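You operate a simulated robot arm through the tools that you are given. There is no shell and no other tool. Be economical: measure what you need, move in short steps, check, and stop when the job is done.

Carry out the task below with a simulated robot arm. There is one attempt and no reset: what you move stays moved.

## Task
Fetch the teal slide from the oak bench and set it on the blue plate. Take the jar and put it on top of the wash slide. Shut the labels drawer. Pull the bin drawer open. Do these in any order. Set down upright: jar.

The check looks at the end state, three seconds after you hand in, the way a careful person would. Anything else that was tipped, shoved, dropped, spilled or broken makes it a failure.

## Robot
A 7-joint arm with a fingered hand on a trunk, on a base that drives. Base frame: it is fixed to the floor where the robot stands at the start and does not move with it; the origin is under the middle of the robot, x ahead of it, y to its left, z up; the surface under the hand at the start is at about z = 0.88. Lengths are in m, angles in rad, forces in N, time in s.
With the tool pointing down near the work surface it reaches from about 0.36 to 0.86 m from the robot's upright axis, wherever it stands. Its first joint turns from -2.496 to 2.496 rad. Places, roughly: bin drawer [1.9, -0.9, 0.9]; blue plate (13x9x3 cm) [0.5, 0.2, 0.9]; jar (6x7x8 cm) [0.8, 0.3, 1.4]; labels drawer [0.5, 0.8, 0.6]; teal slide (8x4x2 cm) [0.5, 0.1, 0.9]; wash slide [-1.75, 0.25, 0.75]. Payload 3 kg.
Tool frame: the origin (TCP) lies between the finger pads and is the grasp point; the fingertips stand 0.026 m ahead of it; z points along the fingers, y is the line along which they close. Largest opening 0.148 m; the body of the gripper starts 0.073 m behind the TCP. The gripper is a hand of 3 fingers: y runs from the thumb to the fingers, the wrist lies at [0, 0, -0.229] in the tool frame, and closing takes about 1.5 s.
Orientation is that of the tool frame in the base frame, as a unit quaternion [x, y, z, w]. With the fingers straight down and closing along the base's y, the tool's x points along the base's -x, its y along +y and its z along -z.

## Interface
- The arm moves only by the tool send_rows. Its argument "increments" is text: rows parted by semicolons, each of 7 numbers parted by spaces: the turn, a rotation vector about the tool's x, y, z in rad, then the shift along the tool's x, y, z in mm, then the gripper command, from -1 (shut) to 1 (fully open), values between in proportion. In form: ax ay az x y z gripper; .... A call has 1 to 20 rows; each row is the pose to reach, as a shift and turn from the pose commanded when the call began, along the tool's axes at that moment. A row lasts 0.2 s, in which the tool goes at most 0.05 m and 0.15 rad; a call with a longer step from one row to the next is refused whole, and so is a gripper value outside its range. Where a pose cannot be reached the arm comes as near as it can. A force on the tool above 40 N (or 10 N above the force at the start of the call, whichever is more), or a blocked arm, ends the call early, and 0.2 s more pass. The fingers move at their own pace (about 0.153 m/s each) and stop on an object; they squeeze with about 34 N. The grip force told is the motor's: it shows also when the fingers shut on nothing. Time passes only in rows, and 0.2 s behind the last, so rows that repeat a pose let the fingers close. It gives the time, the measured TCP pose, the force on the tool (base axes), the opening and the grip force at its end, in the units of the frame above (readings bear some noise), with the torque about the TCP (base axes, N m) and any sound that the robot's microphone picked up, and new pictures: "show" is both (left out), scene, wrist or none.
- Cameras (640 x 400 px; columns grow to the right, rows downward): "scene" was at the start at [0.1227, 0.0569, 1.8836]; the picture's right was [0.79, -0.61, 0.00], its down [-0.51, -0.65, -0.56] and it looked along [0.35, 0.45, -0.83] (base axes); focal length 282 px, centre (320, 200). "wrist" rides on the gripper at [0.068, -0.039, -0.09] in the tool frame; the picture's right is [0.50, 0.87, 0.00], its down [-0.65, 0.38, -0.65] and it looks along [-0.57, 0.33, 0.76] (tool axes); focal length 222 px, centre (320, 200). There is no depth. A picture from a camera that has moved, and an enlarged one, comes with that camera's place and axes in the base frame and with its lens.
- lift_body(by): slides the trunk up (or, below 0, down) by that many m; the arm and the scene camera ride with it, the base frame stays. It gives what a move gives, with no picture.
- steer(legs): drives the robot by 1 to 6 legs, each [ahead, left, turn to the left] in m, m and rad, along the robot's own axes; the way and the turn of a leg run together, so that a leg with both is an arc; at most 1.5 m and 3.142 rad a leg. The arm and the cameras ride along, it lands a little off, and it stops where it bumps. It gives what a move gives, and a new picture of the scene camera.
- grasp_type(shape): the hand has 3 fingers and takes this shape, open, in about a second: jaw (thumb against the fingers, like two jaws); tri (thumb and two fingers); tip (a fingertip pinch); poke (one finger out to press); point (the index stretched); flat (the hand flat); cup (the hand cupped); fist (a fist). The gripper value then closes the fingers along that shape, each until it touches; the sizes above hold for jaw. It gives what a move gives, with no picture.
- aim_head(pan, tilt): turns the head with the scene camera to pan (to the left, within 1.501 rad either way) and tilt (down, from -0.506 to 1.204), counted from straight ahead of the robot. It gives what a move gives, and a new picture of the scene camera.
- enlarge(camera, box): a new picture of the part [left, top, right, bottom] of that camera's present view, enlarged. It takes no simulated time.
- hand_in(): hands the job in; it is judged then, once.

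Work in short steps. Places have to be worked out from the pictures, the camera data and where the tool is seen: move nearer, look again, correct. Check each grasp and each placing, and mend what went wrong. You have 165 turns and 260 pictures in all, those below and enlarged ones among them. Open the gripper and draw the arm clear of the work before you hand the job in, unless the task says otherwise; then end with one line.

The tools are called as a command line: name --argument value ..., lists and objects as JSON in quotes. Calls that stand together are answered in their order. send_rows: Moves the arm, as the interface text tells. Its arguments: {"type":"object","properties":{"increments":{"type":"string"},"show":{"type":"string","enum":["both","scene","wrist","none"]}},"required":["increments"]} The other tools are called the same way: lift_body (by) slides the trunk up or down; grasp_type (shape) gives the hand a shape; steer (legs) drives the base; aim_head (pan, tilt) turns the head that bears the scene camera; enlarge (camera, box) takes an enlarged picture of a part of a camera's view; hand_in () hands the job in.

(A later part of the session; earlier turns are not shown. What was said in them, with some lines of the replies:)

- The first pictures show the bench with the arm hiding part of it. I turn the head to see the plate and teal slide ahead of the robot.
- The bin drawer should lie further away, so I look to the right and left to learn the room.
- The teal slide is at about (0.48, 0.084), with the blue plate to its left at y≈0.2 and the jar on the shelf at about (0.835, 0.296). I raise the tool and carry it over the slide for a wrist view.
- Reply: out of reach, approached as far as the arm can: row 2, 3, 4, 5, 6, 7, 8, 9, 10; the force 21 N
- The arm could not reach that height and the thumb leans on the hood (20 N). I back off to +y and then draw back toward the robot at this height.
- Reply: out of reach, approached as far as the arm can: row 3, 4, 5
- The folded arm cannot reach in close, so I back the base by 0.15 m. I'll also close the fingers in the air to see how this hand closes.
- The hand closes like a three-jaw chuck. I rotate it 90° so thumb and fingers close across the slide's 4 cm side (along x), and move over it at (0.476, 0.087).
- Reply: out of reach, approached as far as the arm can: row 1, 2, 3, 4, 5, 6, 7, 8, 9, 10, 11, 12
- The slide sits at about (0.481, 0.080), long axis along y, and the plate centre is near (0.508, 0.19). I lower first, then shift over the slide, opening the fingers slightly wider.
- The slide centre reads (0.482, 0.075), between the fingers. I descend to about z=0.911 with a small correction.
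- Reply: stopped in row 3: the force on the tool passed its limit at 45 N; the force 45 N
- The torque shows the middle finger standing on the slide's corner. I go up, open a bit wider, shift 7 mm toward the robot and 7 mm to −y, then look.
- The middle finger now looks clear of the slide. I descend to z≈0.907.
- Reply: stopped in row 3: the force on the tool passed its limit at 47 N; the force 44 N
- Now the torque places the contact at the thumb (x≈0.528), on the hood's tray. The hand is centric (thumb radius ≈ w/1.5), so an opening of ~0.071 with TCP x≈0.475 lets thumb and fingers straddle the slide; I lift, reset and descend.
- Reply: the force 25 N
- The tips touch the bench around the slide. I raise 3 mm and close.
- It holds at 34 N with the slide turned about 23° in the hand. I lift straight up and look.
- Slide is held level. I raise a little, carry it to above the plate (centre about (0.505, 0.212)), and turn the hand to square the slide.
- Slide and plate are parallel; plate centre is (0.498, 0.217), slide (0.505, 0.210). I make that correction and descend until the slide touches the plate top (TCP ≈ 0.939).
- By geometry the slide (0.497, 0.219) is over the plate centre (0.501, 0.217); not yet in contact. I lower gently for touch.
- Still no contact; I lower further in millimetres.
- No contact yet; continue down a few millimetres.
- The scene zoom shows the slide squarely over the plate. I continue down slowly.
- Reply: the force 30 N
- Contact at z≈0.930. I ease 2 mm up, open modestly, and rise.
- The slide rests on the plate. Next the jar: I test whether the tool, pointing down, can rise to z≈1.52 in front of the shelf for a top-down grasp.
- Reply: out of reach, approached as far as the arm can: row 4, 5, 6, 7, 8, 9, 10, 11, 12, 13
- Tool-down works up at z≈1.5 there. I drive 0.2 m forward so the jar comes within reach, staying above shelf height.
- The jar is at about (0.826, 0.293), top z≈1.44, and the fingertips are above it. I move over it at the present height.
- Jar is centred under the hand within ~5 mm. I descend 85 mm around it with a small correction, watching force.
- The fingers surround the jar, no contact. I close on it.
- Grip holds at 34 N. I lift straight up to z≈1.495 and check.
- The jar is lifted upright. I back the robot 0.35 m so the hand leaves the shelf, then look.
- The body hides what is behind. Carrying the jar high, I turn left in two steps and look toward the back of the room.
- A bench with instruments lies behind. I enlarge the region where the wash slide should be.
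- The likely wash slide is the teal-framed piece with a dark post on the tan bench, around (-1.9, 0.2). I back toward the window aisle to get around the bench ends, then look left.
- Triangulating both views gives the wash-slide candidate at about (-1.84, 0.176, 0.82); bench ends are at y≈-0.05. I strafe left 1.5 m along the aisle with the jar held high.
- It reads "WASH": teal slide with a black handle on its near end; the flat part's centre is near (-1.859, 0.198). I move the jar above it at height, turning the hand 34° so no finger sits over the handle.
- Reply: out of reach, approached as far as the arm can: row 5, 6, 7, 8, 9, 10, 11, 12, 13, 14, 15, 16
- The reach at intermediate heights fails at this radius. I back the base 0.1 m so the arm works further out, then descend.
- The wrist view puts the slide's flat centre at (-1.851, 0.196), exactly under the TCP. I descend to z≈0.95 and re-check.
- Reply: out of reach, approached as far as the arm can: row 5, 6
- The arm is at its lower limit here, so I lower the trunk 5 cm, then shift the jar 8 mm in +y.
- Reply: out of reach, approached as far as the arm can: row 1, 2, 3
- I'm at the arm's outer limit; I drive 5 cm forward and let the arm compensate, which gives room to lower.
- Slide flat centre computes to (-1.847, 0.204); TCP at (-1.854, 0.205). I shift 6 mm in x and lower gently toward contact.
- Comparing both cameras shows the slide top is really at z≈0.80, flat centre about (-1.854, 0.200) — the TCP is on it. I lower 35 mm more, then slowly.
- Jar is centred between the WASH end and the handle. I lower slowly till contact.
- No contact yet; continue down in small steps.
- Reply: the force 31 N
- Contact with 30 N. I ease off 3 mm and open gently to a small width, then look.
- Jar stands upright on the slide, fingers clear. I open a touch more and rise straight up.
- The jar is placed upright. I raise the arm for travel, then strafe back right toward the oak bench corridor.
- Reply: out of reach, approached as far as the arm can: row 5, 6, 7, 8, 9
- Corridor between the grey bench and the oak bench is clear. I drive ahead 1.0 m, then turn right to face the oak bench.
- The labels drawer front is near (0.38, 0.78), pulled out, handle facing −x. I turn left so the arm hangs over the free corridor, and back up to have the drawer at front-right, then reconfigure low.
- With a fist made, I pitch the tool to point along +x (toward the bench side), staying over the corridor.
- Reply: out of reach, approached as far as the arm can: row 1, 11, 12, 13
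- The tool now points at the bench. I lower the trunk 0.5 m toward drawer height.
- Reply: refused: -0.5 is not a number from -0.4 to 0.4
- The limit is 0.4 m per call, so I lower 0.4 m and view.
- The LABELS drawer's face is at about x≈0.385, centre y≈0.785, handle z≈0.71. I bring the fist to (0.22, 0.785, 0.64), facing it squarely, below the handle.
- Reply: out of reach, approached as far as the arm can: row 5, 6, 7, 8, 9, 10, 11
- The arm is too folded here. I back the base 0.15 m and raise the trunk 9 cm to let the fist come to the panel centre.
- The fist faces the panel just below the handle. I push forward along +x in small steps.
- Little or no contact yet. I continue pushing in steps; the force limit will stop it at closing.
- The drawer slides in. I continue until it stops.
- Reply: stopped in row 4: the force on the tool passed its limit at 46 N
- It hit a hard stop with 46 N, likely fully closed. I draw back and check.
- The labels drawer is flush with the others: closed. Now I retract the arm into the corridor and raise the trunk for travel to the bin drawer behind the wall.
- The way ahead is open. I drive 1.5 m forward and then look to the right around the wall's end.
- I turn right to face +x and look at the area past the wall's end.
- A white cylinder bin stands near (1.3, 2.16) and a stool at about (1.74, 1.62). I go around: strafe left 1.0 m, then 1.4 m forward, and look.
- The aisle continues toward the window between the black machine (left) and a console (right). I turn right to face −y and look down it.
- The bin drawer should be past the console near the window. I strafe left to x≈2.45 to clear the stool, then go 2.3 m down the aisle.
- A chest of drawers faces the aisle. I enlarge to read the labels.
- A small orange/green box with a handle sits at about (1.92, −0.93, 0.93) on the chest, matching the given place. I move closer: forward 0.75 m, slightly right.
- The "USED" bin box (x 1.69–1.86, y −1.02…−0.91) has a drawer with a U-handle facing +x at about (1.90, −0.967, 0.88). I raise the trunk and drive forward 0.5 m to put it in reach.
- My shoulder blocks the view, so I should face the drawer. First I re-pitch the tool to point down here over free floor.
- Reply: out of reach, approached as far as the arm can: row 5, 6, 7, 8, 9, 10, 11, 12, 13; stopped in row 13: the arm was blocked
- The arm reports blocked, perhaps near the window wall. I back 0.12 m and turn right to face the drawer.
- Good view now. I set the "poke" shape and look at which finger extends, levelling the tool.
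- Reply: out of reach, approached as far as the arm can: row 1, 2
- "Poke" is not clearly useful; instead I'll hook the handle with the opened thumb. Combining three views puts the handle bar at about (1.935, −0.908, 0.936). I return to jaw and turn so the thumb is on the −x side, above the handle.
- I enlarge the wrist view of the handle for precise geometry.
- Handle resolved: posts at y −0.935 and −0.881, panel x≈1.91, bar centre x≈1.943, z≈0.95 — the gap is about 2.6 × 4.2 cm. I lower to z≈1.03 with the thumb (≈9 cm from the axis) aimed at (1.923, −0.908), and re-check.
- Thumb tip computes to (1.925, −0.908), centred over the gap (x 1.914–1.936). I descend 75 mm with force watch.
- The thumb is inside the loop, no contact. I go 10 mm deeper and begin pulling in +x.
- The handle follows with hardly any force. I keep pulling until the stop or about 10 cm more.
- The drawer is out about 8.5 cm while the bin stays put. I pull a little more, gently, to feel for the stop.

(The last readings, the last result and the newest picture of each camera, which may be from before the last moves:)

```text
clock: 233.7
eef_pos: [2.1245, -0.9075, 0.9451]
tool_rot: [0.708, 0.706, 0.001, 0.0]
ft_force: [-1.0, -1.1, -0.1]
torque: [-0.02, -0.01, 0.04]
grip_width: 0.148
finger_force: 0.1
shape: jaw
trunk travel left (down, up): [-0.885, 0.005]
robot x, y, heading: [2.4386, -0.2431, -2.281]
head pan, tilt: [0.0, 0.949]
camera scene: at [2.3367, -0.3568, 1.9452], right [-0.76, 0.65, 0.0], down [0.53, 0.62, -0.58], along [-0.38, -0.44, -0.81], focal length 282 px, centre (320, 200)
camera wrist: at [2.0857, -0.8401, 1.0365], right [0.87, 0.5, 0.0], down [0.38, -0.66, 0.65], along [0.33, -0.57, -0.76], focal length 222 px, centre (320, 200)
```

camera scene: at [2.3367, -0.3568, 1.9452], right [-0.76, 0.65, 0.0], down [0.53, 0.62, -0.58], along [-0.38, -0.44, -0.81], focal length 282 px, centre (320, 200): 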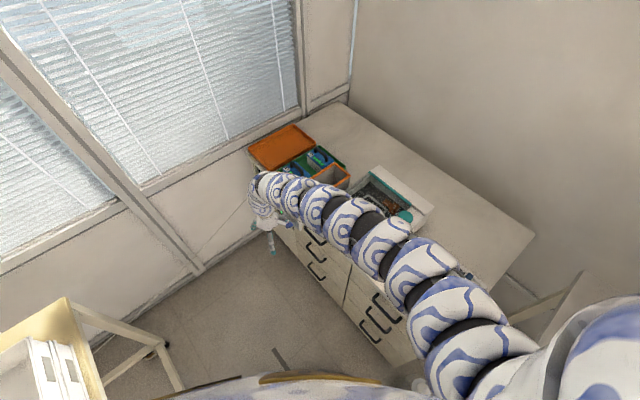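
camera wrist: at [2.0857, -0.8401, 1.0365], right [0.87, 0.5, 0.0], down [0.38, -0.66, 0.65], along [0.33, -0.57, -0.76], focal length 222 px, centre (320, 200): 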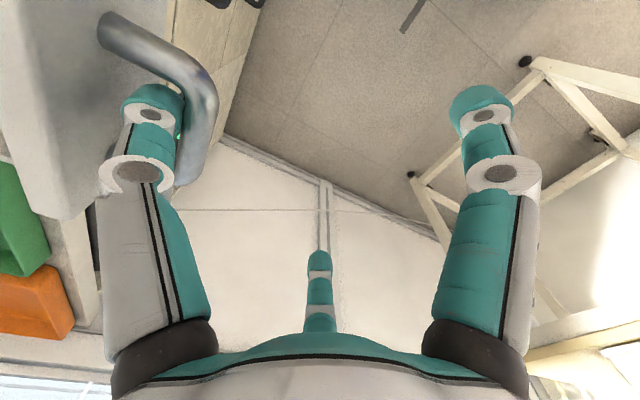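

About 10 cm open with no stop yet. I lift the thumb out and look at the drawer.

send_rows --increments "0 0 0 0 -4 0 1; 0 0 0 0 -4 -20 1; 0 0 0 0 -4 -50 1; 0 0 0 0 -4 -90 1; 0 0 0 0 10 -130 1; 0 0 0 0 10 -130 1"

enlarge --camera "scene" --box '[255, 130, 375, 230]'

enlarge --camera "wrist" --box '[0, 0, 320, 200]'

```text
clock: 235.1
eef_pos: [2.1346, -0.9082, 1.0743]
tool_rot: [0.708, 0.706, 0.0, 0.0]
ft_force: [0.2, -1.4, 0.5]
torque: [-0.01, -0.01, 0.0]
grip_width: 0.1479
finger_force: 0.0
shape: jaw
trunk travel left (down, up): [-0.885, 0.005]
robot x, y, heading: [2.4365, -0.242, -2.276]
head pan, tilt: [0.0, 0.949]
camera scene: at [2.3364, -0.3571, 1.9451], right [-0.76, 0.65, 0.0], down [0.53, 0.62, -0.58], along [-0.38, -0.44, -0.81], focal length 282 px, centre (320, 200)
camera wrist: at [2.0955, -0.8413, 1.1653], right [0.87, 0.5, 0.0], down [0.38, -0.66, 0.65], along [0.33, -0.57, -0.76], focal length 222 px, centre (320, 200)
```

scene: 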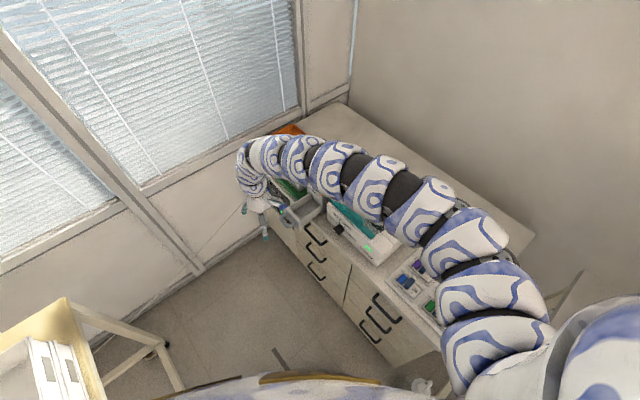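
wrist: 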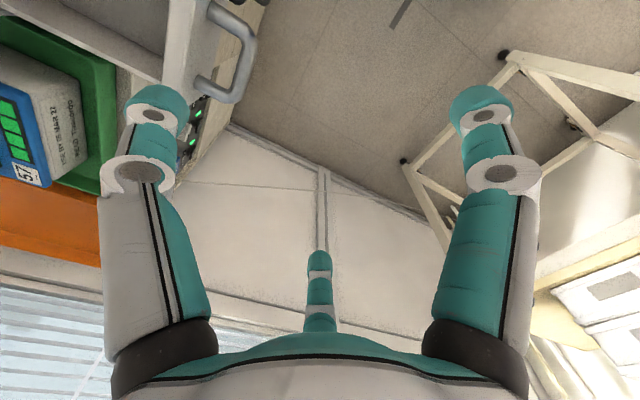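

```text
4.00 times, centred on (315, 180) of scene
camera zoom: at [2.3364, -0.3571, 1.9451], right [-0.76, 0.65, 0.0], down [0.53, 0.62, -0.58], along [-0.38, -0.44, -0.81], focal length 1129 px, centre (340, 280)
```

zoom: 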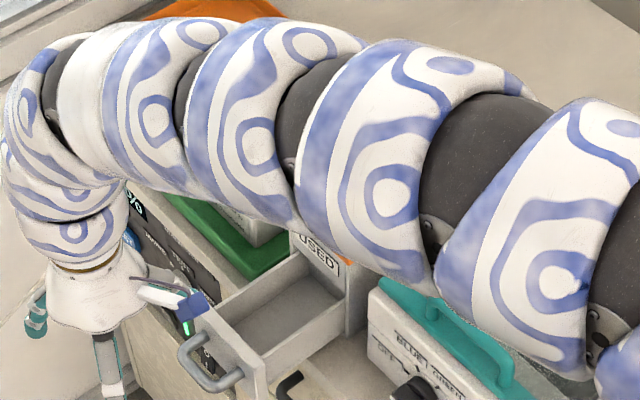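

```text
2.00 times, centred on (160, 100) of wrist
camera zoom: at [2.0955, -0.8413, 1.1653], right [0.87, 0.5, 0.0], down [0.38, -0.66, 0.65], along [0.33, -0.57, -0.76], focal length 444 px, centre (640, 400)
```

zoom: 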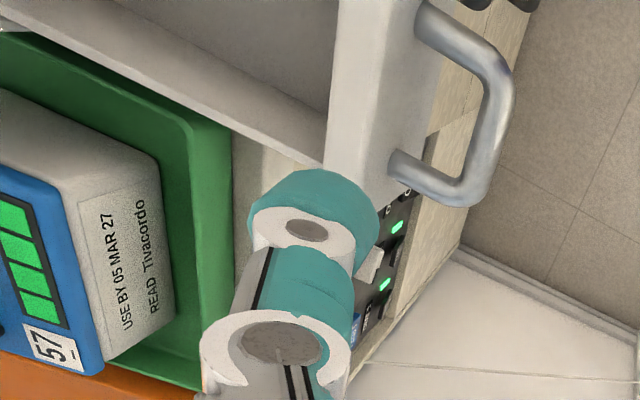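

The drawer is clearly open ~10 cm. To be sure it is fully open I re-hook the same way and pull gently to its stop.

send_rows --increments "0 0 0 0 -14 0 1; 0 0 0 0 -14 40 1; 0 0 0 0 -14 80 1; 0 0 0 0 -14 110 1; 0 0 0 0 -14 129 1; 0 0 0 0 -8 129 1; 0 0 0 0 -3 129 1; 0 0 0 0 2 129 1; 0 0 0 0 7 129 1; 0 0 0 0 12 129 1; 0 0 0 0 17 129 1; 0 0 0 0 22 129 1; 0 0 0 0 27 129 1; 0 0 0 0 27 129 1"

```text
clock: 238.1
eef_pos: [2.1599, -0.9086, 0.9468]
tool_rot: [0.708, 0.707, 0.001, 0.0]
ft_force: [-14.4, -0.8, -1.3]
torque: [0.03, 0.1, 0.0]
grip_width: 0.1481
finger_force: 0.0
shape: jaw
trunk travel left (down, up): [-0.885, 0.005]
robot x, y, heading: [2.4374, -0.2384, -2.276]
head pan, tilt: [0.0, 0.949]
camera scene: at [2.3349, -0.3568, 1.9451], right [-0.76, 0.65, 0.0], down [0.53, 0.62, -0.58], along [-0.38, -0.44, -0.81], focal length 282 px, centre (320, 200)
camera wrist: at [2.1218, -0.8409, 1.0374], right [0.87, 0.5, 0.0], down [0.38, -0.66, 0.65], along [0.33, -0.57, -0.76], focal length 222 px, centre (320, 200)
```

scene: 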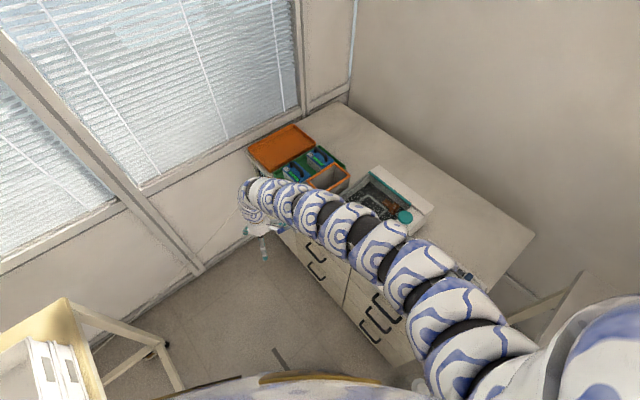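
wrist: 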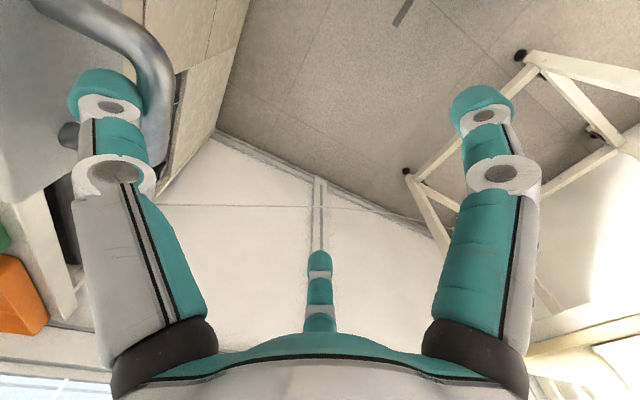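

A 14 N resistance: the stop is reached. I relax the thumb back 12 mm, lift out, and move clear.

send_rows --increments "0 0 0 0 -7 0 1; 0 0 0 0 -14 0 1; 0 0 0 0 -14 0 1; 0 0 0 0 -14 -25 1; 0 0 0 0 -14 -65 1; 0 0 0 0 -14 -110 1; 0 0 0 0 20 -130 1; 0 0 0 0 50 -130 1; 0 0 0 0 50 -130 1"

enlarge --camera "scene" --box '[255, 130, 375, 230]'

```text
clock: 240.1
eef_pos: [2.2133, -0.91, 1.0756]
tool_rot: [0.708, 0.707, 0.0, -0.001]
ft_force: [0.8, 0.6, 0.6]
torque: [-0.02, 0.03, -0.03]
grip_width: 0.1478
finger_force: 0.0
shape: jaw
trunk travel left (down, up): [-0.885, 0.005]
robot x, y, heading: [2.4371, -0.2398, -2.276]
head pan, tilt: [0.0, 0.949]
camera scene: at [2.3366, -0.3567, 1.9452], right [-0.76, 0.65, 0.0], down [0.53, 0.62, -0.58], along [-0.38, -0.44, -0.81], focal length 282 px, centre (320, 200)
camera wrist: at [2.1743, -0.8422, 1.1666], right [0.87, 0.5, 0.0], down [0.38, -0.66, 0.65], along [0.33, -0.57, -0.76], focal length 222 px, centre (320, 200)
```

scene: 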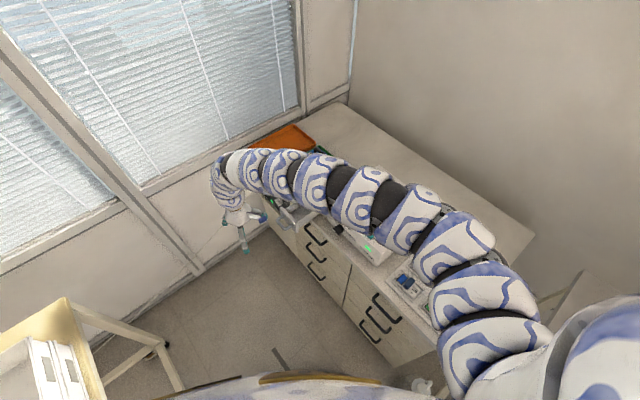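
wrist: 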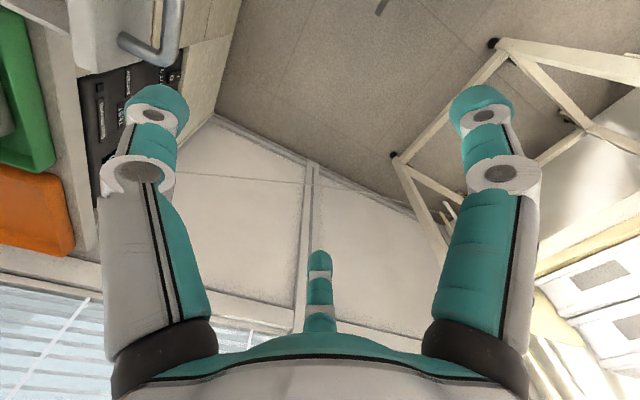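

```text
4.00 times, centred on (315, 180) of scene
camera zoom: at [2.3366, -0.3567, 1.9452], right [-0.76, 0.65, 0.0], down [0.53, 0.62, -0.58], along [-0.38, -0.44, -0.81], focal length 1129 px, centre (340, 280)
```

zoom: 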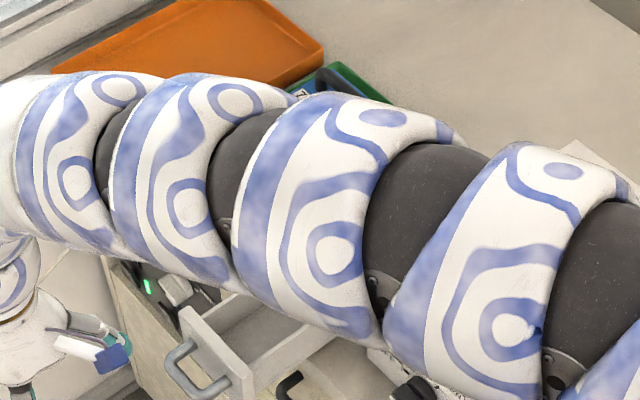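

I turn left and back away so the arm is clear, then take a final look at the bin.

steer --legs '[[0, 0, 0.7], [-0.45, 0, 0]]'

aim_head --pan -0.5 --tilt 0.75

enlarge --camera "scene" --box '[220, 80, 440, 260]'

```text
clock: 244.6
eef_pos: [2.694, -0.4621, 1.0757]
tool_rot: [0.433, 0.902, 0.0, 0.0]
ft_force: [-0.2, -0.1, -0.1]
torque: [-0.05, 0.02, -0.03]
grip_width: 0.148
finger_force: 0.2
shape: jaw
trunk travel left (down, up): [-0.885, 0.005]
robot x, y, heading: [2.455, 0.197, -1.602]
head pan, tilt: [0.0, 0.949]
camera scene: at [2.4444, 0.0479, 1.9453], right [-1.0, 0.03, 0.0], down [0.03, 0.81, -0.58], along [-0.02, -0.58, -0.81], focal length 282 px, centre (320, 200)
```

scene: 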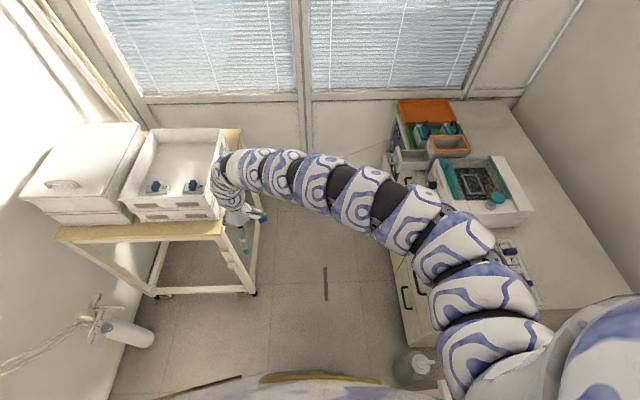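

```text
clock: 245.5
eef_pos: [2.6945, -0.4626, 1.076]
tool_rot: [0.433, 0.901, 0.0, 0.001]
ft_force: [-0.7, 0.3, -1.1]
torque: [0.03, -0.01, 0.01]
grip_width: 0.1479
finger_force: 0.1
shape: jaw
trunk travel left (down, up): [-0.885, 0.005]
robot x, y, heading: [2.4516, 0.2019, -1.597]
head pan, tilt: [-0.499, 0.75]
camera scene: at [2.4049, 0.0482, 1.9607], right [-0.86, 0.51, 0.0], down [0.35, 0.59, -0.73], along [-0.37, -0.63, -0.68], focal length 282 px, centre (320, 200)
```

scene: 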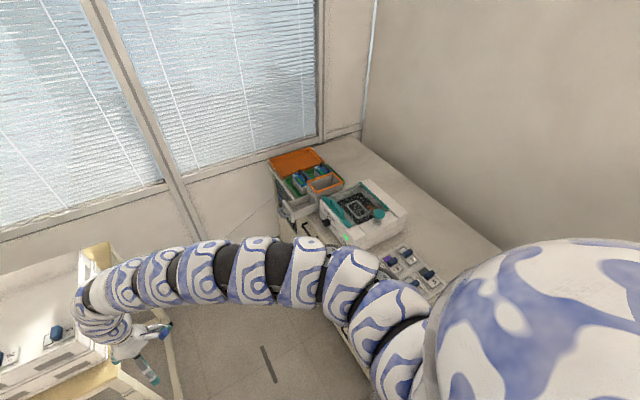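

```text
2.22 times, centred on (330, 170) of scene
camera zoom: at [2.4049, 0.0482, 1.9607], right [-0.86, 0.51, 0.0], down [0.35, 0.59, -0.73], along [-0.37, -0.63, -0.68], focal length 627 px, centre (298, 267)
```

zoom: 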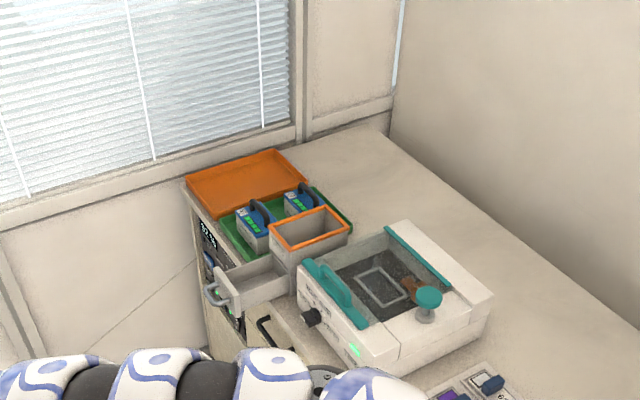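

The bin drawer stands open, bin and neighbours undisturbed. I back another 0.3 m so the hand is clear of the cart, then hand in.

steer --legs '[[-0.3, 0, 0]]'

aim_head --pan 0 --tilt 0.6

```text
clock: 247.6
eef_pos: [2.7063, -0.1627, 1.0763]
tool_rot: [0.431, 0.902, -0.001, 0.0]
ft_force: [0.3, -0.2, -0.4]
torque: [-0.02, 0.0, -0.02]
grip_width: 0.1481
finger_force: 0.0
shape: jaw
trunk travel left (down, up): [-0.885, 0.005]
robot x, y, heading: [2.4616, 0.4977, -1.6]
head pan, tilt: [-0.499, 0.75]
camera scene: at [2.4149, 0.3471, 1.9609], right [-0.86, 0.5, 0.0], down [0.34, 0.59, -0.73], along [-0.37, -0.63, -0.68], focal length 282 px, centre (320, 200)
```

scene: 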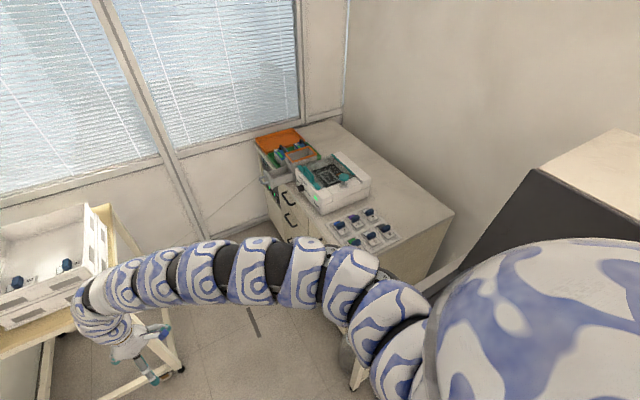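

```text
clock: 248.5
eef_pos: [2.707, -0.164, 1.0752]
tool_rot: [0.431, 0.903, 0.0, 0.0]
ft_force: [0.9, 0.4, 0.4]
torque: [-0.02, 0.03, 0.02]
grip_width: 0.148
finger_force: 0.1
shape: jaw
trunk travel left (down, up): [-0.885, 0.005]
robot x, y, heading: [2.4607, 0.4954, -1.595]
head pan, tilt: [0.0, 0.6]
camera scene: at [2.4539, 0.3291, 1.9736], right [-1.0, 0.03, 0.0], down [0.02, 0.56, -0.82], along [-0.02, -0.82, -0.57], focal length 282 px, centre (320, 200)
```

scene: 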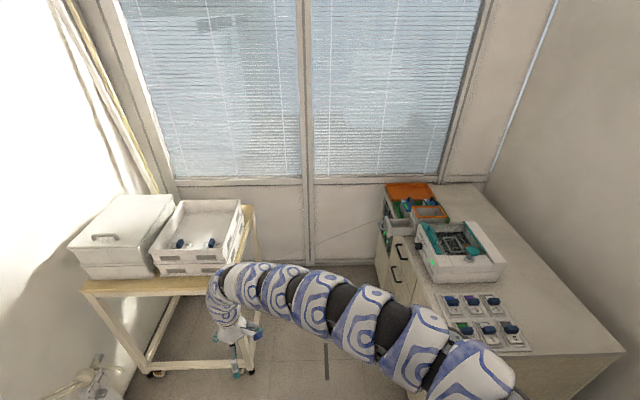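

All four jobs are done, the gripper is open, and the arm is clear. I hand in.

hand_in

```text
The job is handed in.
```

I finished all four jobs and handed in: the teal slide is on the blue plate, the jar stands upright on the wash slide, the labels drawer is shut, and the bin drawer is pulled open to its stop.
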